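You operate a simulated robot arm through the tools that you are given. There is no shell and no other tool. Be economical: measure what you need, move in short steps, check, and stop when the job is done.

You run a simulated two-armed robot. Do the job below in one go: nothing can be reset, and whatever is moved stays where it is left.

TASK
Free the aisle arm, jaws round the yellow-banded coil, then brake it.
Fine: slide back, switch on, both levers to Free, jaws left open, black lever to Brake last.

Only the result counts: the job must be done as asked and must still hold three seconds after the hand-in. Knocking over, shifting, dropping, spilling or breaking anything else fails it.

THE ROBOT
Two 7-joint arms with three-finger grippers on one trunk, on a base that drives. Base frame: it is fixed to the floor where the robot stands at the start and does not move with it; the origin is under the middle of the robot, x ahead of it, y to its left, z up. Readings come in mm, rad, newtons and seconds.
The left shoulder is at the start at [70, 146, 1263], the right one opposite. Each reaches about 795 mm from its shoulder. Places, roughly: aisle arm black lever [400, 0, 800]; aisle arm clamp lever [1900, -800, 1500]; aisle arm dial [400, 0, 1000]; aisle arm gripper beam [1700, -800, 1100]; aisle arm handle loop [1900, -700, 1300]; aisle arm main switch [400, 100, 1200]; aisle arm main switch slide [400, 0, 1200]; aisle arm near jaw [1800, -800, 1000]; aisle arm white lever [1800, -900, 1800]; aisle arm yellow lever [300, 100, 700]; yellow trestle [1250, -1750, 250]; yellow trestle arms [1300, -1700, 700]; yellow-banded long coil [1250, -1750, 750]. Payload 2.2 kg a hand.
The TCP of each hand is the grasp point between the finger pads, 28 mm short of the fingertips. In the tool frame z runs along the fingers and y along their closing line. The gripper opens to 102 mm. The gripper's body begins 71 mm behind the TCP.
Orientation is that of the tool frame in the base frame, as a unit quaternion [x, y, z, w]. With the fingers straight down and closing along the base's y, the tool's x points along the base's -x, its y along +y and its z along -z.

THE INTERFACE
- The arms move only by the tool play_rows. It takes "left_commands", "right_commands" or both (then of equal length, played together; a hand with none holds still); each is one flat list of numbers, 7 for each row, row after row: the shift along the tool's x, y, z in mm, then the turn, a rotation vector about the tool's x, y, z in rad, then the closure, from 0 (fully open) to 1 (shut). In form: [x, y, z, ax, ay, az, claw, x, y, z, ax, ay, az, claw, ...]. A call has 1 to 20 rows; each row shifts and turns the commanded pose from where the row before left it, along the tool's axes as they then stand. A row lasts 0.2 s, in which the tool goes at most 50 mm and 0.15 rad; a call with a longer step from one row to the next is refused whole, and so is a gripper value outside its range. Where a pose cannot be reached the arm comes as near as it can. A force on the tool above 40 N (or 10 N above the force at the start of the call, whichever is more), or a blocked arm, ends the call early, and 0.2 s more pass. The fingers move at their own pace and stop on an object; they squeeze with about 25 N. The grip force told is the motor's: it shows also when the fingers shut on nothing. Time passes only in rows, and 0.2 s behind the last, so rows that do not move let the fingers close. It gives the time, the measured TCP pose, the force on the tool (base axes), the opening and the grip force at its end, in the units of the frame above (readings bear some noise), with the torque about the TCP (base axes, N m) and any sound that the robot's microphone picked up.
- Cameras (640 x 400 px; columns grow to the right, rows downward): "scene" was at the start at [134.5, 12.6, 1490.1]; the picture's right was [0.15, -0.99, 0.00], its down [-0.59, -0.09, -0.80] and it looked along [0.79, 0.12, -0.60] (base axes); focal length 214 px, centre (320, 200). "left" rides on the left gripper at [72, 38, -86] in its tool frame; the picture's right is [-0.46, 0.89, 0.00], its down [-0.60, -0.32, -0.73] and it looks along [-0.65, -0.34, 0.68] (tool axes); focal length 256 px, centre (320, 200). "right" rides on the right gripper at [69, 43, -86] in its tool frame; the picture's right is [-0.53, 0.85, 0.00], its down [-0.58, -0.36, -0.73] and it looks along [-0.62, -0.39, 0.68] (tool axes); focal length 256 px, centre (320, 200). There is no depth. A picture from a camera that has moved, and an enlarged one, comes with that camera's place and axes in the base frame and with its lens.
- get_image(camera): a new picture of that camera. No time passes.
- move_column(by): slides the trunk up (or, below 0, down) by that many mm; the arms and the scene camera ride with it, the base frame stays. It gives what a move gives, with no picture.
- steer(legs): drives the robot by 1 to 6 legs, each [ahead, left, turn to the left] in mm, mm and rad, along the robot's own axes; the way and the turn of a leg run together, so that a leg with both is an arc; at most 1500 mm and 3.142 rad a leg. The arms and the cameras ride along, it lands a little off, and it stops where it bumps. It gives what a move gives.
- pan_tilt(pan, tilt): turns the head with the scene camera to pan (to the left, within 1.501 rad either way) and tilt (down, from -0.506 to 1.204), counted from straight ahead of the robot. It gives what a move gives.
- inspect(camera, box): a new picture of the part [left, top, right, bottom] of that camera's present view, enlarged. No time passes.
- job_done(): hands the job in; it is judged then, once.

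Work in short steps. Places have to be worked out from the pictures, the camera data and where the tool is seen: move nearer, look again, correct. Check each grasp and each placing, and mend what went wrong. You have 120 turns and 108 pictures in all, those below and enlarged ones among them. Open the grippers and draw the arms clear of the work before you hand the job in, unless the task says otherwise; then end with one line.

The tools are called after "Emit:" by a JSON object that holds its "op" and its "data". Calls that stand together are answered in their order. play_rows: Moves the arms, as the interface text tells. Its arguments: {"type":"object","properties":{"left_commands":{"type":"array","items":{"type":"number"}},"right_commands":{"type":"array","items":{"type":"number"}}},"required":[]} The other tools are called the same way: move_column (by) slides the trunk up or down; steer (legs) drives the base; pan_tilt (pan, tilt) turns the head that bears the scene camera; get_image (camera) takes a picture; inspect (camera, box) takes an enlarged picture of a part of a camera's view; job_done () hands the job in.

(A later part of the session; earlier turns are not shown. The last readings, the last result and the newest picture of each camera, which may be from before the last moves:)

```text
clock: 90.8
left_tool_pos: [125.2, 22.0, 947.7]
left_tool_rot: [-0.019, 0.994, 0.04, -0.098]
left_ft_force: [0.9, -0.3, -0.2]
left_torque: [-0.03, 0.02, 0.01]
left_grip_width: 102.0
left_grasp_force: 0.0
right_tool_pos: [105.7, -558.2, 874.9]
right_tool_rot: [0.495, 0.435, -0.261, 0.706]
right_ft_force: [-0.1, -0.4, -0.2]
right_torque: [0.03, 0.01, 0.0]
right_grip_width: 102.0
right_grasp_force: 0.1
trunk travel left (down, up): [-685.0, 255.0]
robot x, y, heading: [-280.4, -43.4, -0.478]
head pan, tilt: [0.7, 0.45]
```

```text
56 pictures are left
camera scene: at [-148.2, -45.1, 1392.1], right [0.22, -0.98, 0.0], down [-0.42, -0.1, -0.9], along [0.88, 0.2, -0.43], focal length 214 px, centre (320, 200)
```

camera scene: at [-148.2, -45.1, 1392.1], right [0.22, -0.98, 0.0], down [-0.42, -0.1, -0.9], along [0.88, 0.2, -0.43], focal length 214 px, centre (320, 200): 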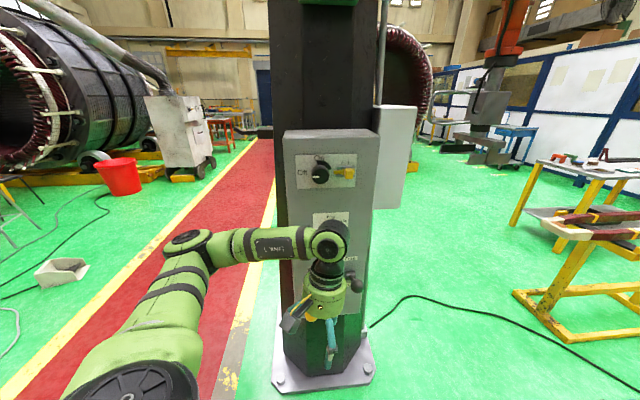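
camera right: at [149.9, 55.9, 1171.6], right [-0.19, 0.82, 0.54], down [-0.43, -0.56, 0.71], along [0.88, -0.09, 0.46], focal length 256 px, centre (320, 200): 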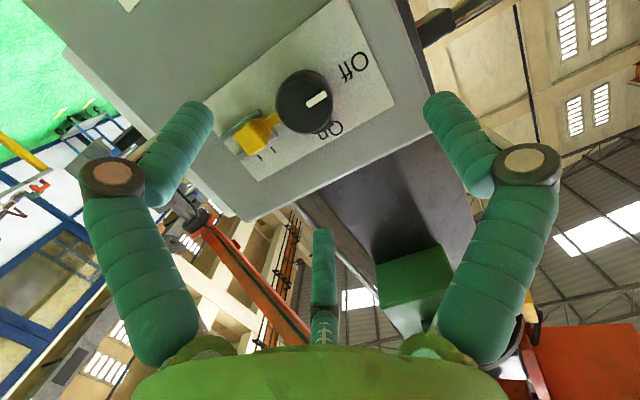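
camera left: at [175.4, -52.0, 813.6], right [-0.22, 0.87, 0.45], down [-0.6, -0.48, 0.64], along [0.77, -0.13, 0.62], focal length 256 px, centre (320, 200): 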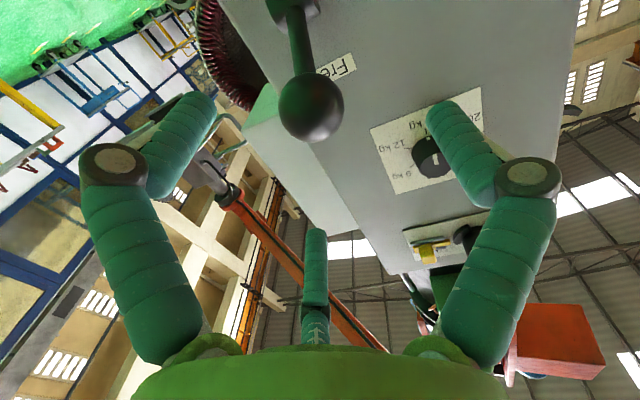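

Emit:
{"op": "inspect", "data": {"camera": "scene", "box": [280, 140, 400, 320]}}

```text
2.22 times, centred on (340, 230) of scene
camera zoom: at [-148.2, -45.1, 1392.1], right [0.22, -0.98, 0.0], down [-0.42, -0.1, -0.9], along [0.88, 0.2, -0.43], focal length 477 px, centre (276, 133)
```

zoom: 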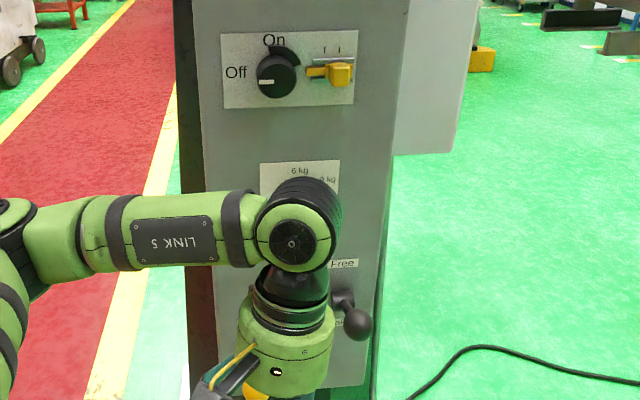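

The switch reads Off again and the black lever may have been knocked down by my bump. I back off more to get a clear look.

Emit:
{"op": "steer", "data": {"legs": [[-150, -250, 0]]}}

Emit:
{"op": "inspect", "data": {"camera": "scene", "box": [220, 140, 380, 300]}}

```text
clock: 92.8
left_tool_pos: [-115.6, -123.8, 947.2]
left_tool_rot: [-0.017, 0.994, 0.04, -0.098]
left_ft_force: [0.0, -0.4, -0.6]
left_torque: [-0.01, 0.0, 0.0]
left_grip_width: 102.1
left_grasp_force: 0.0
right_tool_pos: [-139.0, -703.3, 875.3]
right_tool_rot: [0.496, 0.434, -0.262, 0.705]
right_ft_force: [-0.6, -0.7, 0.0]
right_torque: [-0.01, -0.02, 0.01]
right_grip_width: 102.0
right_grasp_force: 0.1
trunk travel left (down, up): [-685.0, 255.0]
robot x, y, heading: [-521.8, -184.5, -0.478]
head pan, tilt: [0.7, 0.45]
```

```text
2.50 times, centred on (300, 220) of scene
camera zoom: at [-388.6, -189.1, 1392.0], right [0.22, -0.98, 0.0], down [-0.43, -0.09, -0.9], along [0.88, 0.19, -0.44], focal length 536 px, centre (370, 150)
```

zoom: 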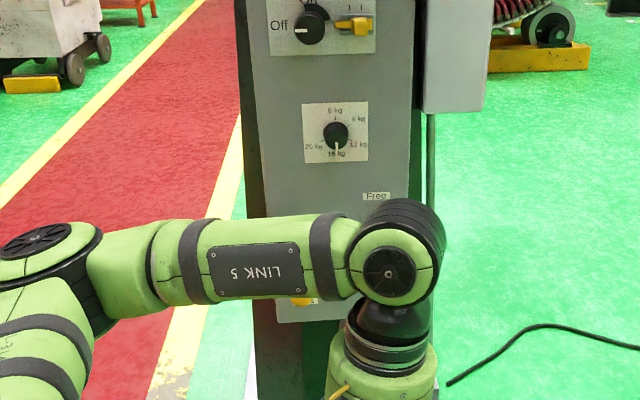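

Geometry check: both levers are still Free, slide still back, dial unchanged; only the switch got rubbed back to Off. I return to the earlier stance, with the trunk at its first height, to redo it.

Emit:
{"op": "steer", "data": {"legs": [[-65, 343, 0], [0, 0, 0.288]]}}

Emit:
{"op": "move_column", "data": {"by": 115}}

Emit:
{"op": "pan_tilt", "data": {"pan": 0.3, "tilt": 0.45}}

Emit:
{"op": "get_image", "data": {"camera": "scene"}}

```text
clock: 96.0
left_tool_pos: [-49.4, 321.8, 947.5]
left_tool_rot: [-0.161, 0.981, 0.026, -0.103]
left_ft_force: [-0.2, -0.1, -0.5]
left_torque: [0.03, -0.01, 0.03]
left_grip_width: 102.2
left_grasp_force: 0.1
right_tool_pos: [93.7, -241.7, 875.6]
right_tool_rot: [0.428, 0.5, -0.156, 0.736]
right_ft_force: [-0.1, 0.7, -0.3]
right_torque: [0.01, -0.02, 0.0]
right_grip_width: 102.0
right_grasp_force: 0.0
trunk travel left (down, up): [-685.0, 255.0]
robot x, y, heading: [-422.2, 140.5, -0.19]
head pan, tilt: [0.7, 0.45]
```

```text
clock: 97.5
left_tool_pos: [-49.7, 321.1, 1062.1]
left_tool_rot: [-0.16, 0.981, 0.026, -0.104]
left_ft_force: [0.6, 0.7, -0.5]
left_torque: [0.01, -0.01, 0.02]
left_grip_width: 102.0
left_grasp_force: 0.1
right_tool_pos: [95.2, -241.9, 990.8]
right_tool_rot: [0.428, 0.501, -0.157, 0.736]
right_ft_force: [0.6, 0.3, 0.1]
right_torque: [0.0, 0.03, 0.02]
right_grip_width: 101.9
right_grasp_force: 0.1
trunk travel left (down, up): [-800.0, 140.0]
robot x, y, heading: [-421.0, 144.3, -0.194]
head pan, tilt: [0.7, 0.45]
```

```text
clock: 98.3
left_tool_pos: [-49.0, 321.2, 1062.2]
left_tool_rot: [-0.161, 0.981, 0.025, -0.104]
left_ft_force: [0.4, 0.2, -0.2]
left_torque: [0.0, -0.03, -0.02]
left_grip_width: 101.9
left_grasp_force: 0.1
right_tool_pos: [94.7, -241.7, 989.5]
right_tool_rot: [0.427, 0.501, -0.157, 0.736]
right_ft_force: [0.8, 0.2, -0.3]
right_torque: [0.02, 0.02, -0.02]
right_grip_width: 102.1
right_grasp_force: 0.0
trunk travel left (down, up): [-800.0, 140.0]
robot x, y, heading: [-419.1, 145.9, -0.198]
head pan, tilt: [0.3, 0.45]
```

```text
53 pictures are left
camera scene: at [-282.7, 145.2, 1507.0], right [0.11, -0.99, 0.0], down [-0.43, -0.05, -0.9], along [0.89, 0.1, -0.44], focal length 214 px, centre (320, 200)
```

scene: 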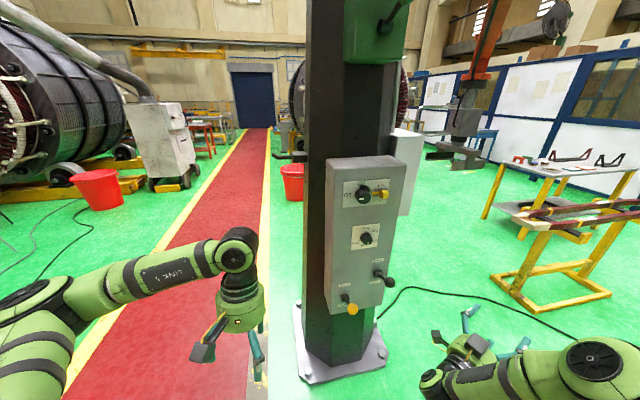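

Emit:
{"op": "inspect", "data": {"camera": "scene", "box": [310, 150, 430, 330]}}

```text
2.22 times, centred on (370, 240) of scene
camera zoom: at [-282.7, 145.2, 1507.0], right [0.11, -0.99, 0.0], down [-0.43, -0.05, -0.9], along [0.89, 0.1, -0.44], focal length 477 px, centre (209, 111)
```

zoom: 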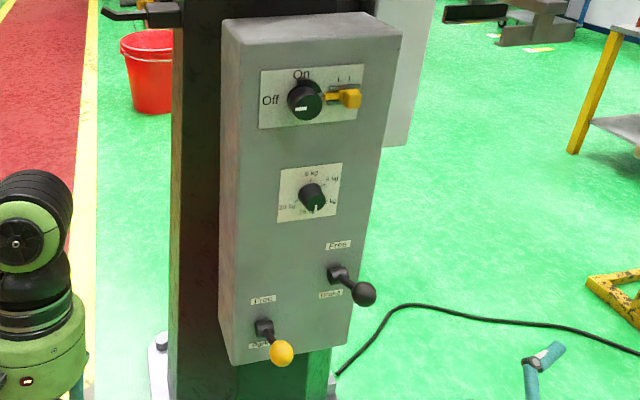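

Levers and slide confirmed good; only the switch needs redoing. I bring the left hand up, fingers toward the panel.

Emit:
{"op": "play_rows", "data": {"left_commands": [-9.1, -23.5, -12.8, 0.0054, -0.1357, -0.0045, 0, -10.7, -23.5, -11.5, 0.0054, -0.1357, -0.0045, 0, -12.2, -23.5, -9.9, 0.0054, -0.1357, -0.0045, 0, -13.4, -23.5, -8.2, 0.0054, -0.1357, -0.0045, 0, -14.4, -23.5, -6.3, 0.0054, -0.1357, -0.0045, 0, -15.1, -23.5, -4.3, 0.0054, -0.1357, -0.0045, 0, -15.5, -23.5, -2.2, 0.0054, -0.1357, -0.0045, 0, -15.7, -23.5, -0.1, 0.0054, -0.1357, -0.0045, 0, -15.6, -23.5, 2.1, 0.0054, -0.1357, -0.0045, 0, -15.1, -23.5, 4.2, 0.0054, -0.1357, -0.0045, 0, -14.4, -23.5, 6.2, 0.0054, -0.1357, -0.0045, 0, -13.5, -23.5, 8.1, 0.0054, -0.1357, -0.0045, 0, -12.3, -23.5, 9.8, 0.0054, -0.1357, -0.0045, 0]}}

Emit:
{"op": "steer", "data": {"legs": [[115, 20, 0]]}}

```text
clock: 101.1
left_tool_pos: [191.0, 72.3, 1186.5]
left_tool_rot: [-0.11, 0.698, 0.113, 0.699]
left_ft_force: [0.0, 0.6, -0.9]
left_torque: [0.02, 0.0, 0.02]
left_grip_width: 102.0
left_grasp_force: 0.0
right_tool_pos: [94.3, -241.9, 989.3]
right_tool_rot: [0.428, 0.501, -0.156, 0.736]
right_ft_force: [-0.7, -0.7, 0.1]
right_torque: [-0.01, -0.02, -0.01]
right_grip_width: 102.0
right_grasp_force: 0.1
trunk travel left (down, up): [-800.0, 140.0]
robot x, y, heading: [-420.9, 142.9, -0.19]
head pan, tilt: [0.3, 0.45]
```

```text
clock: 102.3
left_tool_pos: [304.9, 71.5, 1186.6]
left_tool_rot: [-0.112, 0.698, 0.113, 0.698]
left_ft_force: [-0.5, 1.0, 1.1]
left_torque: [-0.02, 0.02, -0.02]
left_grip_width: 102.2
left_grasp_force: 0.1
right_tool_pos: [210.4, -242.7, 992.1]
right_tool_rot: [0.427, 0.501, -0.155, 0.736]
right_ft_force: [0.2, 0.2, -0.9]
right_torque: [0.0, -0.01, 0.01]
right_grip_width: 102.1
right_grasp_force: 0.1
trunk travel left (down, up): [-800.0, 140.0]
robot x, y, heading: [-307.9, 141.9, -0.189]
head pan, tilt: [0.3, 0.45]
```

TCP n 312, u −26, z 1187. I align with the knob (u −45, z 1203), advance and grip.

Emit:
{"op": "play_rows", "data": {"left_commands": [-8, -10, 0, 0, 0, 0, 0.2, -8, -9, 0, 0, 0, 0, 0.2, 0, 0, 15, 0, 0, 0, 0.2, 0, 0, 15, 0, 0, 0, 0.2, 0, 0, 12, 0, 0, 0, 0.3]}}

Emit:
{"op": "get_image", "data": {"camera": "left"}}

```text
clock: 103.5
left_tool_pos: [350.6, 65.3, 1201.2]
left_tool_rot: [-0.11, 0.699, 0.113, 0.697]
left_ft_force: [-0.3, 0.6, -0.2]
left_torque: [-0.01, -0.02, 0.0]
left_grip_width: 71.4
left_grasp_force: 0.0
right_tool_pos: [210.4, -243.1, 989.3]
right_tool_rot: [0.428, 0.501, -0.155, 0.736]
right_ft_force: [0.7, -0.6, 1.3]
right_torque: [-0.01, -0.02, -0.02]
right_grip_width: 101.9
right_grasp_force: 0.1
trunk travel left (down, up): [-800.0, 140.0]
robot x, y, heading: [-307.3, 141.6, -0.189]
head pan, tilt: [0.3, 0.45]
```

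```text
51 pictures are left
camera left: at [256.8, 75.9, 1129.9], right [-0.28, 0.84, 0.47], down [-0.59, -0.53, 0.6], along [0.76, -0.11, 0.65], focal length 256 px, centre (320, 200)
```

left: 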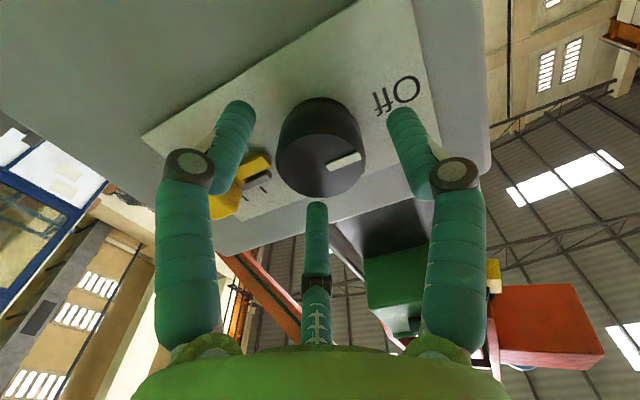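

Same alignment as before. I close, turn +90° and a little over.

Emit:
{"op": "play_rows", "data": {"left_commands": [0, 0, 3, 0, 0, 0, 0.5, 0, 0, 0, 0, 0, 0, 1, 0, 0, 0, 0, 0, 0, 1, 0, 0, 0, 0, 0, 0.13, 1, 0, 0, 0, 0, 0, 0.13, 1, 0, 0, 0, 0, 0, 0.13, 1, 0, 0, 0, 0, 0, 0.13, 1, 0, 0, 0, 0, 0, 0.13, 1, 0, 0, 0, 0, 0, 0.13, 1, 0, 0, 0, 0, 0, 0.13, 1, 0, 0, 0, 0, 0, 0.13, 1, 0, 0, 0, 0, 0, 0.13, 1, 0, 0, 0, 0, 0, 0.13, 1, 0, 0, 0, 0, 0, 0.13, 1, 0, 0, 0, 0, 0, 0.13, 1, 0, 0, 0, 0, 0, 0.08, 1]}}

Emit:
{"op": "play_rows", "data": {"left_commands": [0, 0, 0, 0, 0, 0, 0.4, 0, 0, 0, 0, 0, 0, 0, 0, 0, -30, 0, 0, 0, 0, 0, 0, -40, 0, 0, 0, 0]}}

Emit:
{"op": "get_image", "data": {"camera": "left"}}

```text
clock: 106.9
left_tool_pos: [353.6, 65.5, 1205.8]
left_tool_rot: [0.434, 0.556, 0.589, 0.394]
left_ft_force: [2.0, -7.7, 16.9]
left_torque: [-0.67, -0.77, -0.05]
left_grip_width: 46.1
left_grasp_force: 44.9
right_tool_pos: [209.0, -244.8, 990.8]
right_tool_rot: [0.427, 0.501, -0.154, 0.737]
right_ft_force: [-0.9, 0.0, 0.1]
right_torque: [0.03, -0.01, -0.01]
right_grip_width: 101.9
right_grasp_force: 0.1
trunk travel left (down, up): [-800.0, 140.0]
robot x, y, heading: [-302.7, 147.1, -0.188]
head pan, tilt: [0.3, 0.45]
```

```text
clock: 107.9
left_tool_pos: [287.1, 45.6, 1203.6]
left_tool_rot: [0.434, 0.557, 0.589, 0.393]
left_ft_force: [-0.2, 0.5, 0.0]
left_torque: [0.02, 0.05, -0.01]
left_grip_width: 101.8
left_grasp_force: 0.0
right_tool_pos: [210.7, -243.5, 990.9]
right_tool_rot: [0.428, 0.5, -0.155, 0.736]
right_ft_force: [-0.5, -0.7, 0.5]
right_torque: [-0.02, 0.0, 0.05]
right_grip_width: 102.2
right_grasp_force: 0.0
trunk travel left (down, up): [-800.0, 140.0]
robot x, y, heading: [-305.8, 145.9, -0.19]
head pan, tilt: [0.3, 0.45]
```

```text
50 pictures are left
camera left: at [183.5, 85.4, 1246.6], right [0.17, -0.5, 0.85], down [-0.51, -0.78, -0.36], along [0.84, -0.37, -0.39], focal length 256 px, centre (320, 200)
```

left: 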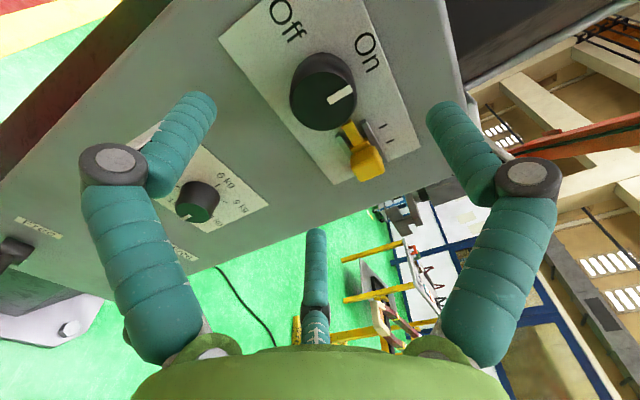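

Switch is On again. I back straight away 450 mm, go wide right of the column, then forward for a view.

Emit:
{"op": "steer", "data": {"legs": [[-450, 0, 0], [0, -800, 0], [1250, 0, 0]]}}

Emit:
{"op": "pan_tilt", "data": {"pan": 0.3, "tilt": 0.2}}

Emit:
{"op": "get_image", "data": {"camera": "scene"}}

```text
clock: 120.6
left_tool_pos: [954.9, -932.4, 1203.1]
left_tool_rot: [0.441, 0.553, 0.583, 0.4]
left_ft_force: [0.0, 1.0, 0.1]
left_torque: [0.02, 0.01, 0.02]
left_grip_width: 102.1
left_grasp_force: 0.2
right_tool_pos: [870.4, -1220.4, 991.3]
right_tool_rot: [0.432, 0.497, -0.163, 0.735]
right_ft_force: [0.8, 0.6, 0.3]
right_torque: [-0.03, -0.05, -0.01]
right_grip_width: 102.3
right_grasp_force: 0.1
trunk travel left (down, up): [-800.0, 140.0]
robot x, y, heading: [361.5, -823.3, -0.212]
head pan, tilt: [0.3, 0.45]
```

```text
clock: 121.4
left_tool_pos: [955.9, -932.5, 1202.9]
left_tool_rot: [0.441, 0.553, 0.583, 0.4]
left_ft_force: [-0.5, -0.6, 0.0]
left_torque: [0.01, -0.01, 0.02]
left_grip_width: 102.1
left_grasp_force: 0.1
right_tool_pos: [871.5, -1221.4, 989.9]
right_tool_rot: [0.433, 0.497, -0.165, 0.734]
right_ft_force: [-0.4, 0.2, 0.1]
right_torque: [0.0, 0.02, -0.01]
right_grip_width: 102.3
right_grasp_force: 0.0
trunk travel left (down, up): [-800.0, 140.0]
robot x, y, heading: [362.9, -823.1, -0.211]
head pan, tilt: [0.3, 0.201]
```

```text
49 pictures are left
camera scene: at [502.3, -827.1, 1530.2], right [0.09, -1.0, 0.0], down [-0.2, -0.02, -0.98], along [0.98, 0.09, -0.2], focal length 214 px, centre (320, 200)
```

scene: 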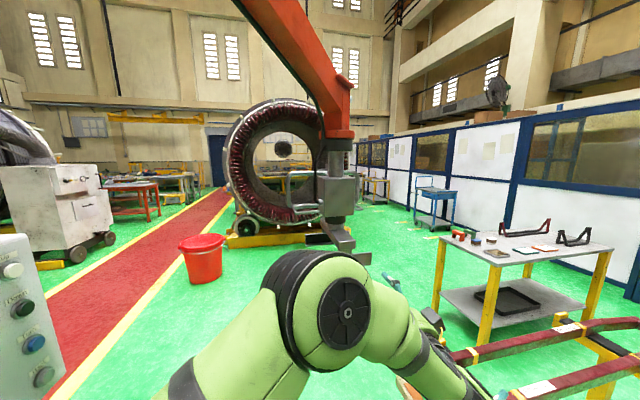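

Emit:
{"op": "inspect", "data": {"camera": "scene", "box": [270, 90, 420, 270]}}

Emit:
{"op": "inspect", "data": {"camera": "scene", "box": [400, 220, 640, 400]}}

```text
2.22 times, centred on (345, 180) of scene
camera zoom: at [502.3, -827.1, 1530.2], right [0.09, -1.0, 0.0], down [-0.2, -0.02, -0.98], along [0.98, 0.09, -0.2], focal length 477 px, centre (264, 244)
```

zoom: 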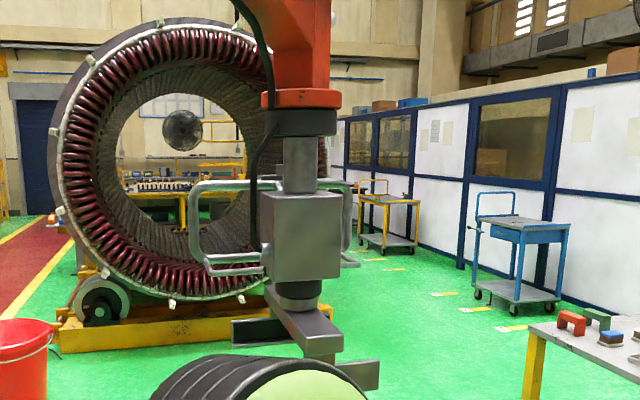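

```text
2.22 times, centred on (520, 310) of scene
camera zoom: at [502.3, -827.1, 1530.2], right [0.09, -1.0, 0.0], down [-0.2, -0.02, -0.98], along [0.98, 0.09, -0.2], focal length 477 px, centre (-124, -44)
```

zoom: 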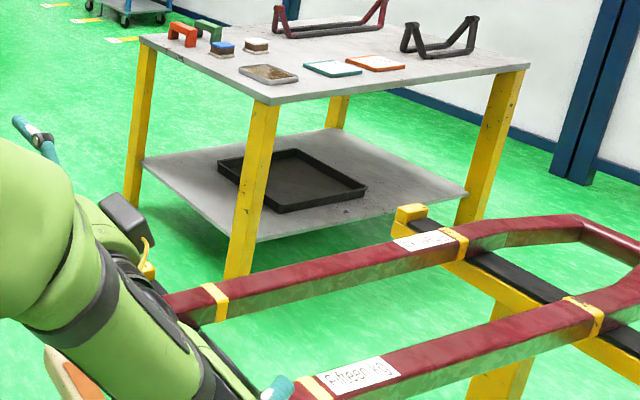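

The coil carries a "Fifteen kg" label, matching the dial. The handle loop seems to sit on the far side of the gripper box, where an operator would push from; the floor there is free. I drive round the north side and face back.

Emit:
{"op": "steer", "data": {"legs": [[0, 0, 0.66], [1000, 0, 0], [1200, 0, 0], [0, 0, -2.55]]}}

Emit:
{"op": "pan_tilt", "data": {"pan": 0.0, "tilt": 0.2}}

Emit:
{"op": "get_image", "data": {"camera": "scene"}}

```text
clock: 129.7
left_tool_pos: [1913.2, -91.5, 1205.8]
left_tool_rot: [0.246, 0.662, 0.678, 0.202]
left_ft_force: [0.3, -0.6, 0.3]
left_torque: [0.03, -0.01, 0.04]
left_grip_width: 102.1
left_grasp_force: 0.0
right_tool_pos: [2011.6, -374.7, 991.1]
right_tool_rot: [0.255, 0.607, 0.072, 0.75]
right_ft_force: [0.4, 0.2, 0.2]
right_torque: [0.02, 0.01, -0.01]
right_grip_width: 101.9
right_grasp_force: 0.1
trunk travel left (down, up): [-800.0, 140.0]
robot x, y, heading: [1376.7, -355.5, 0.416]
head pan, tilt: [0.3, 0.201]
stopped in leg 3: the robot was blocked; the commanded pose is now the measured one
```

```text
clock: 130.5
left_tool_pos: [1911.8, -90.8, 1205.0]
left_tool_rot: [0.246, 0.663, 0.677, 0.202]
left_ft_force: [0.6, 0.0, 0.3]
left_torque: [-0.01, -0.01, 0.02]
left_grip_width: 102.0
left_grasp_force: 0.0
right_tool_pos: [2013.6, -373.9, 991.9]
right_tool_rot: [0.256, 0.605, 0.071, 0.75]
right_ft_force: [-0.2, 0.1, 0.8]
right_torque: [0.02, -0.02, -0.01]
right_grip_width: 101.8
right_grasp_force: 0.1
trunk travel left (down, up): [-800.0, 140.0]
robot x, y, heading: [1374.7, -354.8, 0.413]
head pan, tilt: [0.0, 0.201]
```

```text
46 pictures are left
camera scene: at [1496.0, -292.9, 1530.9], right [0.41, -0.91, 0.01], down [-0.18, -0.08, -0.98], along [0.9, 0.4, -0.19], focal length 214 px, centre (320, 200)
```

scene: 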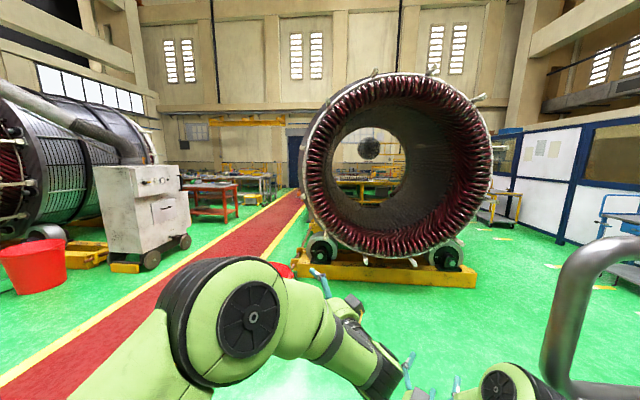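

My right elbow brushed the handle loop (visible at lower right). I strafe left away and continue further north before going on.

Emit:
{"op": "steer", "data": {"legs": [[-60, 150, 0], [0, 250, 0], [1150, 0, 0], [0, 0, -2.4]]}}

Emit:
{"op": "get_image", "data": {"camera": "scene"}}

```text
clock: 132.4
left_tool_pos: [1801.1, 28.4, 1202.2]
left_tool_rot: [0.249, 0.663, 0.677, 0.198]
left_ft_force: [0.2, -1.0, -1.1]
left_torque: [-0.01, -0.01, -0.03]
left_grip_width: 102.1
left_grasp_force: 0.0
right_tool_pos: [1900.7, -255.3, 987.5]
right_tool_rot: [0.256, 0.608, 0.071, 0.748]
right_ft_force: [0.8, -0.1, 0.7]
right_torque: [-0.01, -0.01, 0.0]
right_grip_width: 101.9
right_grasp_force: 0.1
trunk travel left (down, up): [-800.0, 140.0]
robot x, y, heading: [1255.2, -233.1, 0.418]
head pan, tilt: [0.0, 0.201]
stopped in leg 2: the robot was blocked; the commanded pose is now the measured one
```

```text
45 pictures are left
camera scene: at [1386.8, -174.4, 1530.2], right [0.41, -0.91, 0.0], down [-0.18, -0.08, -0.98], along [0.9, 0.4, -0.2], focal length 214 px, centre (320, 200)
```

scene: 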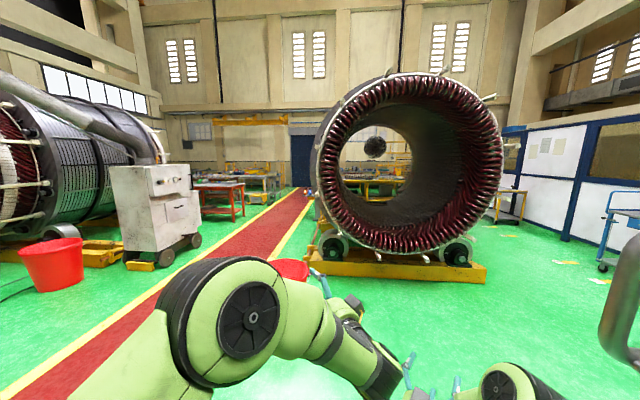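

Blocked on the left by something; I look there before moving.

Emit:
{"op": "pan_tilt", "data": {"pan": 1.4, "tilt": 0.6}}

Emit:
{"op": "get_image", "data": {"camera": "scene"}}

Emit:
{"op": "pan_tilt", "data": {"pan": -1.2, "tilt": 0.3}}

Emit:
{"op": "get_image", "data": {"camera": "scene"}}

```text
clock: 133.9
left_tool_pos: [1800.0, 28.6, 1202.2]
left_tool_rot: [0.25, 0.662, 0.677, 0.2]
left_ft_force: [-0.1, -0.6, -0.1]
left_torque: [-0.03, -0.03, 0.0]
left_grip_width: 101.8
left_grasp_force: 0.0
right_tool_pos: [1898.7, -253.1, 987.9]
right_tool_rot: [0.256, 0.608, 0.071, 0.748]
right_ft_force: [0.0, -0.2, 0.1]
right_torque: [-0.02, 0.0, 0.02]
right_grip_width: 101.9
right_grasp_force: 0.0
trunk travel left (down, up): [-800.0, 140.0]
robot x, y, heading: [1261.3, -236.1, 0.42]
head pan, tilt: [1.4, 0.6]
```

```text
44 pictures are left
camera scene: at [1279.4, -126.0, 1493.5], right [0.97, 0.24, 0.0], down [0.14, -0.55, -0.83], along [-0.2, 0.8, -0.56], focal length 214 px, centre (320, 200)
```

scene: 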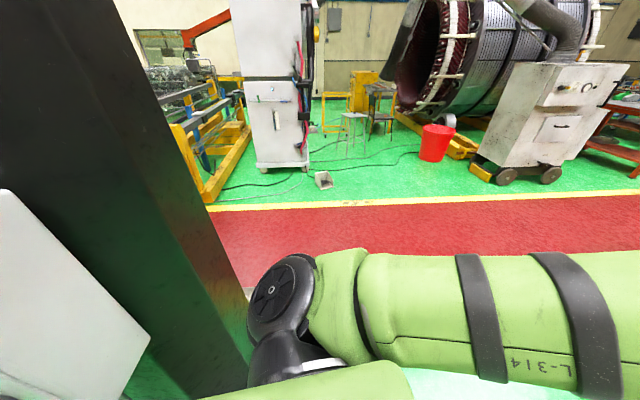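

```text
clock: 136.2
left_tool_pos: [1801.4, 30.2, 1201.9]
left_tool_rot: [0.249, 0.662, 0.678, 0.2]
left_ft_force: [-0.1, 0.5, -0.2]
left_torque: [-0.01, 0.0, -0.03]
left_grip_width: 102.4
left_grasp_force: 0.1
right_tool_pos: [1899.7, -254.0, 986.6]
right_tool_rot: [0.256, 0.609, 0.07, 0.748]
right_ft_force: [0.8, 0.0, -1.0]
right_torque: [-0.01, 0.0, -0.01]
right_grip_width: 102.2
right_grasp_force: 0.1
trunk travel left (down, up): [-800.0, 140.0]
robot x, y, heading: [1251.7, -232.1, 0.422]
head pan, tilt: [-1.201, 0.3]
```

```text
43 pictures are left
camera scene: at [1367.2, -277.5, 1521.0], right [-0.71, -0.71, 0.0], down [-0.21, 0.21, -0.96], along [0.68, -0.67, -0.3], focal length 214 px, centre (320, 200)
```

scene: 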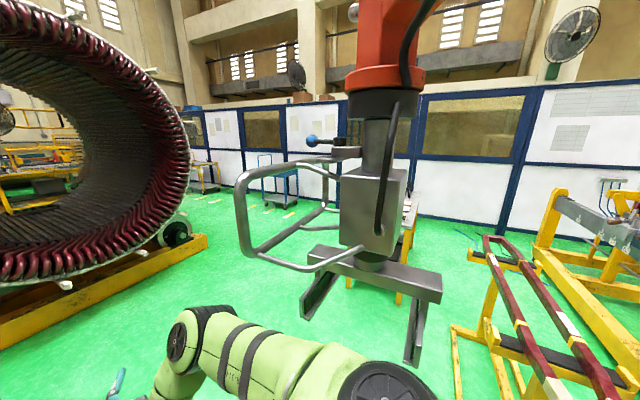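

The loop is now well seen: a rectangular frame with two vertical bars ≈450 mm apart, protruding from the box along heading ≈ +0.35. The jaw plates already run parallel to the coil axis, so I mainly need to translate. I drive round to stand behind the loop, facing heading −2.79.

Emit:
{"op": "steer", "data": {"legs": [[50, 0, 0.15], [1300, 0, 0], [0, 0, 2.92], [-100, 940, 0]]}}

Emit:
{"op": "pan_tilt", "data": {"pan": 0.0, "tilt": 0.3}}

Emit:
{"op": "get_image", "data": {"camera": "scene"}}

```text
clock: 155.0
left_tool_pos: [2352.0, -560.0, 1201.5]
left_tool_rot: [0.665, -0.241, -0.192, 0.68]
left_ft_force: [0.0, 0.3, -0.7]
left_torque: [0.02, -0.01, 0.01]
left_grip_width: 101.8
left_grasp_force: 0.1
right_tool_pos: [2244.7, -280.6, 987.0]
right_tool_rot: [-0.612, 0.25, 0.747, -0.079]
right_ft_force: [0.7, 0.5, -0.4]
right_torque: [0.02, 0.0, 0.01]
right_grip_width: 102.0
right_grasp_force: 0.1
trunk travel left (down, up): [-800.0, 140.0]
robot x, y, heading: [2887.4, -285.0, -2.697]
head pan, tilt: [-1.201, 0.3]
```

```text
clock: 156.4
left_tool_pos: [2350.8, -561.6, 1202.8]
left_tool_rot: [0.666, -0.241, -0.192, 0.68]
left_ft_force: [-0.7, -0.5, 0.3]
left_torque: [0.0, 0.0, -0.01]
left_grip_width: 102.2
left_grasp_force: 0.1
right_tool_pos: [2246.2, -279.8, 986.9]
right_tool_rot: [-0.612, 0.249, 0.747, -0.079]
right_ft_force: [0.1, 0.7, -0.1]
right_torque: [0.0, 0.0, 0.02]
right_grip_width: 102.1
right_grasp_force: 0.1
trunk travel left (down, up): [-800.0, 140.0]
robot x, y, heading: [2890.4, -287.8, -2.7]
head pan, tilt: [0.0, 0.3]
```

```text
42 pictures are left
camera scene: at [2757.7, -349.8, 1521.0], right [-0.43, 0.9, 0.0], down [0.27, 0.13, -0.96], along [-0.86, -0.41, -0.3], focal length 214 px, centre (320, 200)
```

scene: 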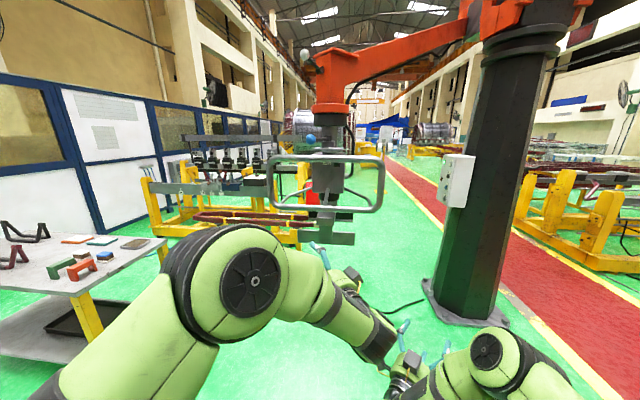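

I'm frontal to the loop. I zoom for details.

Emit:
{"op": "inspect", "data": {"camera": "scene", "box": [180, 120, 420, 270]}}

```text
2.67 times, centred on (300, 195) of scene
camera zoom: at [2757.7, -349.8, 1521.0], right [-0.43, 0.9, 0.0], down [0.27, 0.13, -0.96], along [-0.86, -0.41, -0.3], focal length 572 px, centre (373, 213)
```

zoom: 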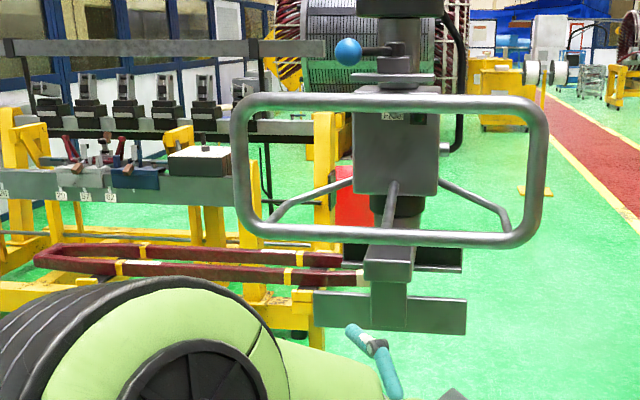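

Good frontal view: loop normal heading ≈ 0.44, jaw plates parallel to its face. I'll grip the top crossbar with both hands, fingers down, closing fore-aft. First I turn both hands to that attitude.

Emit:
{"op": "play_rows", "data": {"left_commands": [0, 0, 0, 0.1261, -0.0375, 0.0284, 0, 0, 0, 0, 0.1261, -0.0375, 0.0284, 0, 0, 0, 0, 0.1261, -0.0375, 0.0284, 0, 0, 0, 0, 0.1261, -0.0375, 0.0284, 0, 0, 0, 0, 0.1261, -0.0375, 0.0284, 0, 0, 0, 0, 0.1261, -0.0375, 0.0284, 0, 0, 0, 0, 0.1261, -0.0375, 0.0284, 0, 0, 0, 0, 0.1261, -0.0375, 0.0284, 0, 0, 0, 0, 0.1261, -0.0375, 0.0284, 0, 0, 0, 0, 0.1261, -0.0375, 0.0284, 0, 0, 0, 0, 0.1261, -0.0375, 0.0284, 0, 0, 0, 0, 0.1261, -0.0375, 0.0284, 0, 0, 0, 0, 0, 0, 0, 0], "right_commands": [0, 0, 0, 0.0814, 0.1029, 0.0204, 0, 0, 0, 0, 0.0814, 0.1029, 0.0204, 0, 0, 0, 0, 0.0814, 0.1029, 0.0204, 0, 0, 0, 0, 0.0814, 0.1029, 0.0204, 0, 0, 0, 0, 0.0814, 0.1029, 0.0204, 0, 0, 0, 0, 0.0814, 0.1029, 0.0204, 0, 0, 0, 0, 0.0814, 0.1029, 0.0204, 0, 0, 0, 0, 0.0814, 0.1029, 0.0204, 0, 0, 0, 0, 0.0814, 0.1029, 0.0204, 0, 0, 0, 0, 0.0814, 0.1029, 0.0204, 0, 0, 0, 0, 0.0814, 0.1029, 0.0204, 0, 0, 0, 0, 0.0814, 0.1029, 0.0204, 0, 0, 0, 0, 0.0814, 0.1029, 0.0204, 0]}}

```text
clock: 159.2
left_tool_pos: [2352.1, -561.2, 1201.4]
left_tool_rot: [0.804, -0.396, -0.119, 0.427]
left_ft_force: [-0.1, -0.1, 0.6]
left_torque: [0.06, -0.01, 0.03]
left_grip_width: 101.8
left_grasp_force: 0.1
left hand out of reach, approached as far as the arm can: row 6, 7, 8, 9, 10, 11, 12
right_tool_pos: [2245.3, -280.7, 987.8]
right_tool_rot: [0.845, -0.535, 0.001, 0.0]
right_ft_force: [0.8, 0.3, -0.2]
right_torque: [-0.03, 0.01, -0.01]
right_grip_width: 102.0
right_grasp_force: 0.1
trunk travel left (down, up): [-800.0, 140.0]
robot x, y, heading: [2887.8, -285.2, -2.699]
head pan, tilt: [0.0, 0.3]
```

Right hand is fingers-down; the left needs the mirrored roll (y reversed). I rotate it the other way round.

Emit:
{"op": "play_rows", "data": {"left_commands": [0, 0, 0, 0.019, 0.0629, -0.132, 0, 0, 0, 0, 0.019, 0.0629, -0.132, 0, 0, 0, 0, 0.019, 0.0629, -0.132, 0, 0, 0, 0, 0.019, 0.0629, -0.132, 0, 0, 0, 0, 0.019, 0.0629, -0.132, 0, 0, 0, 0, 0.019, 0.0629, -0.132, 0, 0, 0, 0, 0.019, 0.0629, -0.132, 0, 0, 0, 0, 0.019, 0.0629, -0.132, 0, 0, 0, 0, 0.019, 0.0629, -0.132, 0, 0, 0, 0, 0.019, 0.0629, -0.132, 0, 0, 0, 0, 0.019, 0.0629, -0.132, 0, 0, 0, 0, 0.019, 0.0629, -0.132, 0, 0, 0, 0, 0.019, 0.0629, -0.132, 0, 0, 0, 0, 0.019, 0.0629, -0.132, 0, 0, 0, 0, 0.019, 0.0629, -0.132, 0, 0, 0, 0, 0.019, 0.0629, -0.132, 0, 0, 0, 0, 0.019, 0.0629, -0.132, 0, 0, 0, 0, 0.019, 0.0629, -0.132, 0, 0, 0, 0, 0.019, 0.0629, -0.132, 0, 0, 0, 0, 0.019, 0.0629, -0.132, 0]}}

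```text
clock: 163.4
left_tool_pos: [2359.1, -583.6, 1185.8]
left_tool_rot: [0.566, 0.825, -0.004, 0.013]
left_ft_force: [0.0, 0.4, -0.3]
left_torque: [0.01, -0.03, 0.03]
left_grip_width: 102.1
left_grasp_force: 0.0
left hand out of reach, approached as far as the arm can: row 10, 11, 13, 15, 19, 20
right_tool_pos: [2245.3, -280.9, 987.2]
right_tool_rot: [0.845, -0.535, 0.001, 0.001]
right_ft_force: [-0.4, 0.1, -0.4]
right_torque: [0.0, -0.01, 0.03]
right_grip_width: 101.9
right_grasp_force: 0.2
trunk travel left (down, up): [-800.0, 140.0]
robot x, y, heading: [2886.3, -286.6, -2.697]
head pan, tilt: [0.0, 0.3]
```

Both hands are fingers-down. I raise the trunk 100 mm and bring the hands to ±170 mm, ahead 500, z≈1490.

Emit:
{"op": "move_column", "data": {"by": 100}}

Emit:
{"op": "play_rows", "data": {"left_commands": [-12.7, 10.3, -20, 0, 0, 0, 0.3, -12.7, 10.3, -20, 0, 0, 0, 0.3, -12.7, 10.3, -20, 0, 0, 0, 0.3, -12.7, 10.3, -20, 0, 0, 0, 0.3, -12.7, 10.3, -20, 0, 0, 0, 0.3, -12.7, 10.3, -20, 0, 0, 0, 0.3, -12.7, 10.3, -20, 0, 0, 0, 0.3, -12.7, 10.3, -20, 0, 0, 0, 0.3, -12.7, 10.3, -20, 0, 0, 0, 0.3, -12.7, 10.3, -20, 0, 0, 0, 0.3], "right_commands": [10.9, -7.7, -40, 0, 0, 0, 0.3, 10.9, -7.7, -40, 0, 0, 0, 0.3, 10.9, -7.7, -40, 0, 0, 0, 0.3, 10.9, -7.7, -40, 0, 0, 0, 0.3, 10.9, -7.7, -40, 0, 0, 0, 0.3, 10.9, -7.7, -40, 0, 0, 0, 0.3, 10.9, -7.7, -40, 0, 0, 0, 0.3, 10.9, -7.7, -40, 0, 0, 0, 0.3, 10.9, -7.7, -40, 0, 0, 0, 0.3, 10.9, -7.7, -40, 0, 0, 0, 0.3]}}

Emit:
{"op": "get_image", "data": {"camera": "scene"}}

```text
clock: 164.7
left_tool_pos: [2359.6, -581.2, 1286.7]
left_tool_rot: [0.567, 0.823, -0.006, 0.013]
left_ft_force: [-0.3, -0.1, 0.4]
left_torque: [-0.01, -0.02, -0.02]
left_grip_width: 101.9
left_grasp_force: 0.0
right_tool_pos: [2245.6, -280.7, 1087.2]
right_tool_rot: [0.845, -0.535, 0.0, 0.002]
right_ft_force: [-0.4, -0.2, 0.4]
right_torque: [0.0, -0.01, -0.01]
right_grip_width: 102.2
right_grasp_force: 0.0
trunk travel left (down, up): [-900.0, 40.0]
robot x, y, heading: [2889.6, -292.9, -2.698]
head pan, tilt: [0.0, 0.3]
```

```text
clock: 166.9
left_tool_pos: [2474.3, -665.1, 1484.5]
left_tool_rot: [0.567, 0.824, -0.006, 0.011]
left_ft_force: [0.8, 0.2, 0.1]
left_torque: [0.05, 0.09, 0.01]
left_grip_width: 71.5
left_grasp_force: 0.0
left hand out of reach, approached as far as the arm can: row 1, 2, 3, 4, 5, 6, 10
right_tool_pos: [2367.3, -348.8, 1488.4]
right_tool_rot: [0.845, -0.534, -0.001, 0.001]
right_ft_force: [0.5, -0.6, 0.2]
right_torque: [0.03, 0.05, 0.01]
right_grip_width: 71.3
right_grasp_force: 0.2
trunk travel left (down, up): [-900.0, 40.0]
robot x, y, heading: [2888.3, -288.7, -2.705]
head pan, tilt: [0.0, 0.3]
```

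```text
40 pictures are left
camera scene: at [2762.8, -352.9, 1621.2], right [-0.43, 0.9, 0.0], down [0.26, 0.13, -0.96], along [-0.86, -0.41, -0.29], focal length 214 px, centre (320, 200)
```

scene: 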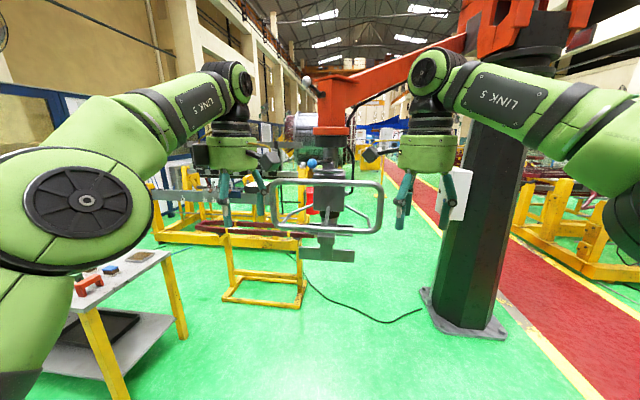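

Triangulated top bar: about 976 mm ahead of the camera, z≈1406, centred ~27 mm right. I even out the hands and drive 500 mm forward.

Emit:
{"op": "play_rows", "data": {"right_commands": [0, 19, 0, 0, 0, 0, 0.2, 0, 19, 0, 0, 0, 0, 0.2], "left_commands": [0, 0, 0, 0, 0, -0.035, 0.2, 0, 0, 0, 0, 0, -0.035, 0.2]}}

Emit:
{"op": "steer", "data": {"legs": [[500, -20, 0]]}}

Emit:
{"op": "get_image", "data": {"camera": "scene"}}

Emit:
{"op": "get_image", "data": {"camera": "left"}}

```text
clock: 167.5
left_tool_pos: [2470.6, -665.9, 1483.1]
left_tool_rot: [0.537, 0.844, -0.005, 0.012]
left_ft_force: [-0.2, -0.3, -0.2]
left_torque: [0.07, 0.05, 0.02]
left_grip_width: 81.8
left_grasp_force: 0.0
right_tool_pos: [2328.3, -367.9, 1486.0]
right_tool_rot: [0.846, -0.532, -0.001, 0.002]
right_ft_force: [0.4, -1.2, -0.5]
right_torque: [0.04, -0.01, 0.0]
right_grip_width: 81.7
right_grasp_force: 0.1
trunk travel left (down, up): [-900.0, 40.0]
robot x, y, heading: [2888.5, -289.9, -2.702]
head pan, tilt: [0.0, 0.3]
```

```text
clock: 170.5
left_tool_pos: [1996.8, -855.1, 1484.9]
left_tool_rot: [0.541, 0.841, -0.007, 0.013]
left_ft_force: [-0.2, 0.1, -0.6]
left_torque: [0.02, 0.06, 0.02]
left_grip_width: 81.2
left_grasp_force: 0.1
right_tool_pos: [1855.0, -555.8, 1487.6]
right_tool_rot: [0.843, -0.538, -0.001, 0.003]
right_ft_force: [0.3, -0.1, 0.3]
right_torque: [-0.04, 0.03, 0.01]
right_grip_width: 81.4
right_grasp_force: 0.1
trunk travel left (down, up): [-900.0, 40.0]
robot x, y, heading: [2415.2, -489.1, -2.707]
head pan, tilt: [0.0, 0.3]
```

```text
39 pictures are left
camera scene: at [2286.7, -546.6, 1621.3], right [-0.42, 0.91, 0.0], down [0.27, 0.12, -0.96], along [-0.87, -0.4, -0.29], focal length 214 px, centre (320, 200)
```

scene: 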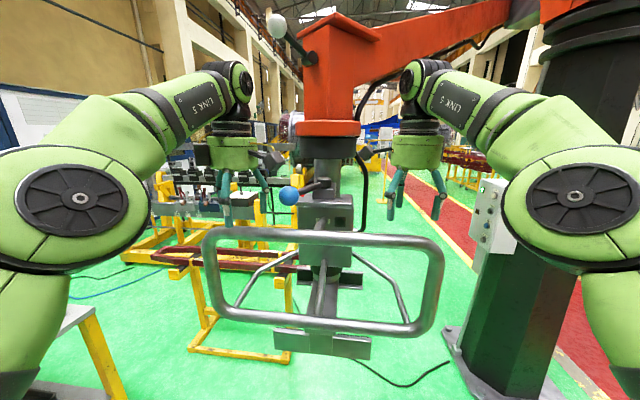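

```text
38 pictures are left
camera left: at [1999.0, -770.5, 1569.2], right [1.0, -0.06, 0.02], down [-0.05, -0.66, 0.75], along [-0.03, -0.75, -0.66], focal length 256 px, centre (320, 200)
```

left: 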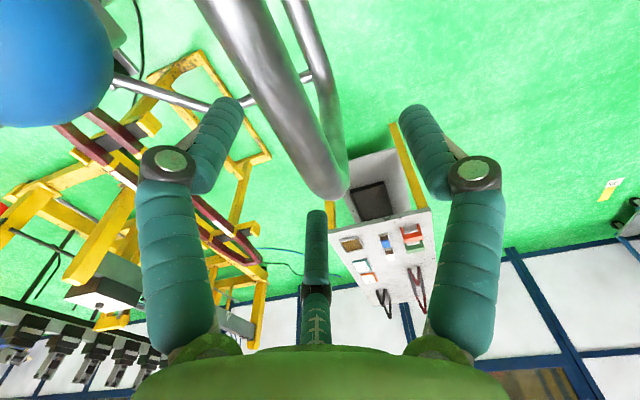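

The bar runs from ≈[1985,−954] to [1839,−516] (normal heading 0.32), so I must turn 0.113 right and shift left 83 mm, keeping clear of the blue clamp knob. I back 60, shift, turn, and come forward 70.

Emit:
{"op": "steer", "data": {"legs": [[-60, 83, 0], [0, 0, -0.113], [70, 0, 0]]}}

Emit:
{"op": "get_image", "data": {"camera": "scene"}}

Emit:
{"op": "get_image", "data": {"camera": "left"}}

Emit:
{"op": "get_image", "data": {"camera": "right"}}

```text
clock: 172.8
left_tool_pos: [1992.5, -877.0, 1491.0]
left_tool_rot: [0.587, 0.809, -0.012, 0.01]
left_ft_force: [1.6, 0.6, 0.1]
left_torque: [-0.02, 0.1, 0.01]
left_grip_width: 81.6
left_grasp_force: 0.0
right_tool_pos: [1885.6, -563.1, 1493.2]
right_tool_rot: [0.811, -0.585, -0.004, 0.006]
right_ft_force: [0.3, -0.4, -0.2]
right_torque: [0.0, 0.12, 0.0]
right_grip_width: 81.9
right_grasp_force: 0.2
trunk travel left (down, up): [-900.0, 40.0]
robot x, y, heading: [2439.2, -561.2, -2.82]
head pan, tilt: [0.0, 0.3]
```

```text
37 pictures are left
camera scene: at [2316.0, -603.5, 1622.5], right [-0.32, 0.95, 0.0], down [0.27, 0.09, -0.96], along [-0.91, -0.3, -0.29], focal length 214 px, centre (320, 200)
```

scene: 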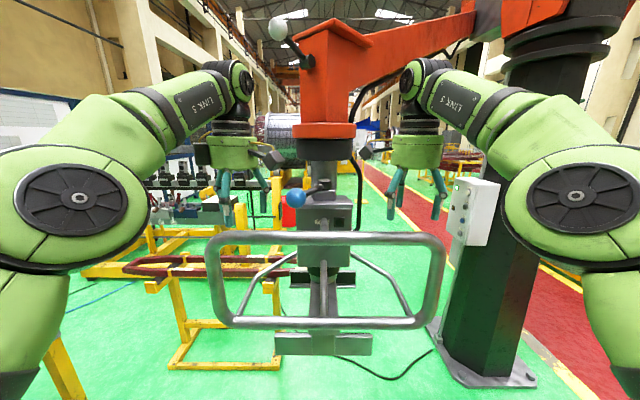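

```text
36 pictures are left
camera left: at [2005.0, -793.7, 1574.0], right [0.99, -0.17, 0.01], down [-0.12, -0.65, 0.75], along [-0.12, -0.74, -0.66], focal length 256 px, centre (320, 200)
```

left: 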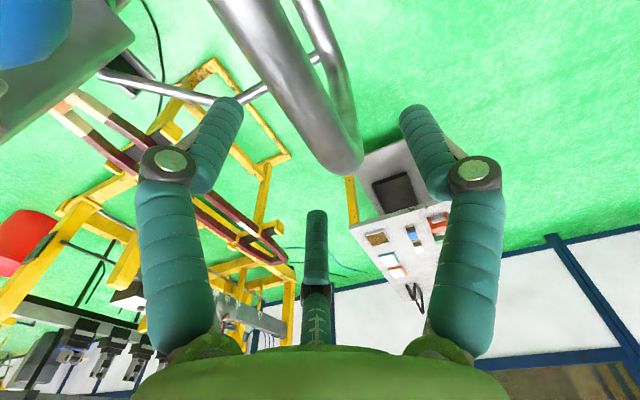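

```text
35 pictures are left
camera right: at [1866.3, -644.5, 1580.7], right [-0.97, 0.24, 0.01], down [0.17, 0.67, 0.73], along [0.17, 0.71, -0.69], focal length 256 px, centre (320, 200)
```

right: 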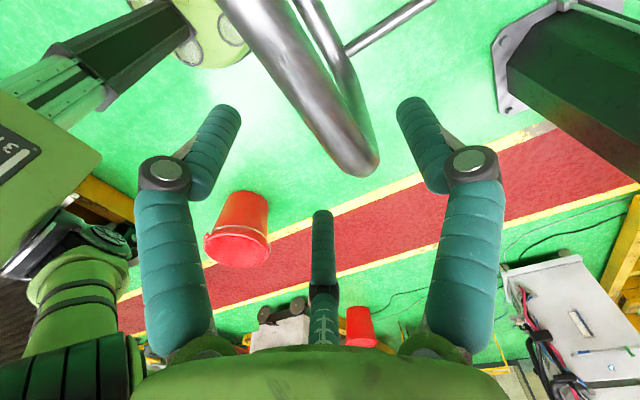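

By the hand cameras the bar lies under both hands (≈0–10 mm ahead), within the 82 mm opening. I lower both hands 80 mm.

Emit:
{"op": "play_rows", "data": {"left_commands": [0, -1, 20, 0, 0, 0, 0.1, 0, -2, 20, 0, 0, 0, 0.1, 0, -2, 20, 0, 0, 0, 0.1, 0, -2, 18, 0, 0, 0, 0.1], "right_commands": [0, 1, 20, 0, 0, 0, 0.1, 0, 1, 20, 0, 0, 0, 0.1, 0, 1, 20, 0, 0, 0, 0.1, 0, 1, 18, 0, 0, 0, 0.1]}}

Emit:
{"op": "get_image", "data": {"camera": "left"}}

Emit:
{"op": "get_image", "data": {"camera": "right"}}

```text
clock: 173.8
left_tool_pos: [1984.3, -882.2, 1417.8]
left_tool_rot: [0.589, 0.808, -0.011, 0.01]
left_ft_force: [-0.7, -0.4, -0.8]
left_torque: [-0.03, 0.01, 0.01]
left_grip_width: 91.8
left_grasp_force: 0.0
right_tool_pos: [1882.2, -563.9, 1424.0]
right_tool_rot: [0.81, -0.586, -0.002, 0.003]
right_ft_force: [21.4, 5.8, 14.9]
right_torque: [0.69, -0.17, -0.82]
right_grip_width: 100.8
right_grasp_force: 3.5
trunk travel left (down, up): [-900.0, 40.0]
robot x, y, heading: [2439.8, -564.5, -2.824]
head pan, tilt: [0.0, 0.3]
stopped in row 4 (right hand): the force on the tool passed its limit at 46 N (the readings are from after the stop); the commanded pose is now the measured one
```

```text
34 pictures are left
camera left: at [1997.6, -798.0, 1500.7], right [0.99, -0.17, 0.01], down [-0.12, -0.65, 0.75], along [-0.12, -0.74, -0.66], focal length 256 px, centre (320, 200)
```

left: 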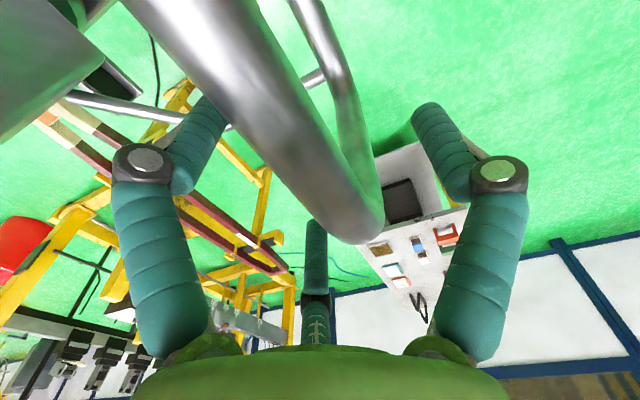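

```text
33 pictures are left
camera right: at [1862.6, -644.2, 1511.5], right [-0.97, 0.24, 0.01], down [0.17, 0.66, 0.73], along [0.17, 0.71, -0.68], focal length 256 px, centre (320, 200)
```

right: 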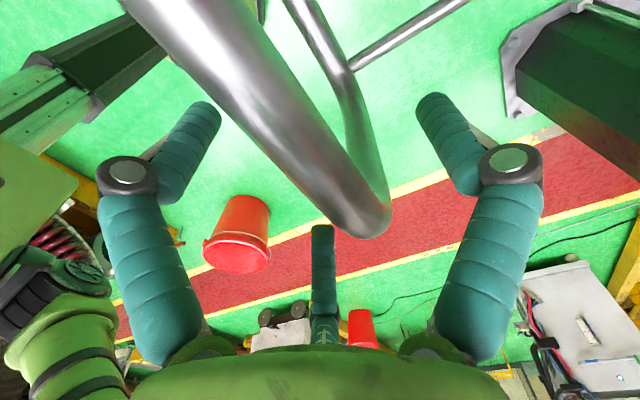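

Cameras show the bar centred in both hands, yet the right felt a contact. I lift the right 6 mm and close both gently to see the widths.

Emit:
{"op": "play_rows", "data": {"left_commands": [0, 0, 0, 0, 0, 0, 0.4, 0, 0, 0, 0, 0, 0, 0.7, 0, 0, 0, 0, 0, 0, 1, 0, 0, 0, 0, 0, 0, 1], "right_commands": [0, 0, -6, 0, 0, 0, 0.4, 0, 0, 0, 0, 0, 0, 0.7, 0, 0, 0, 0, 0, 0, 1, 0, 0, 0, 0, 0, 0, 1]}}

Emit:
{"op": "get_image", "data": {"camera": "scene"}}

```text
clock: 174.3
left_tool_pos: [1969.3, -896.9, 1409.5]
left_tool_rot: [0.584, 0.811, -0.021, 0.006]
left_ft_force: [-36.1, -22.6, -12.6]
left_torque: [0.14, 0.38, -1.0]
left_grip_width: 47.3
left_grasp_force: 13.1
right_tool_pos: [1878.8, -565.8, 1426.6]
right_tool_rot: [0.809, -0.588, 0.004, -0.013]
right_ft_force: [34.8, 15.8, 18.3]
right_torque: [0.24, -0.85, -1.0]
right_grip_width: 53.8
right_grasp_force: 14.9
trunk travel left (down, up): [-900.0, 40.0]
robot x, y, heading: [2441.0, -560.5, -2.825]
head pan, tilt: [0.0, 0.3]
stopped in row 2 (right hand): the force on the tool passed its limit at 50 N (the readings are from after the stop); the commanded pose is now the measured one
```

```text
32 pictures are left
camera scene: at [2304.0, -610.1, 1620.8], right [-0.31, 0.95, 0.0], down [0.28, 0.09, -0.96], along [-0.91, -0.3, -0.3], focal length 214 px, centre (320, 200)
```

scene: 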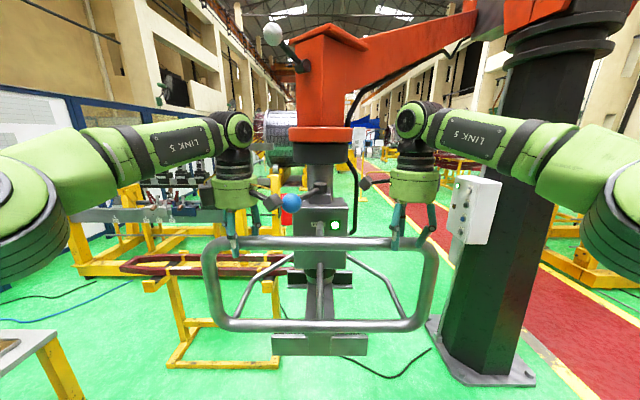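

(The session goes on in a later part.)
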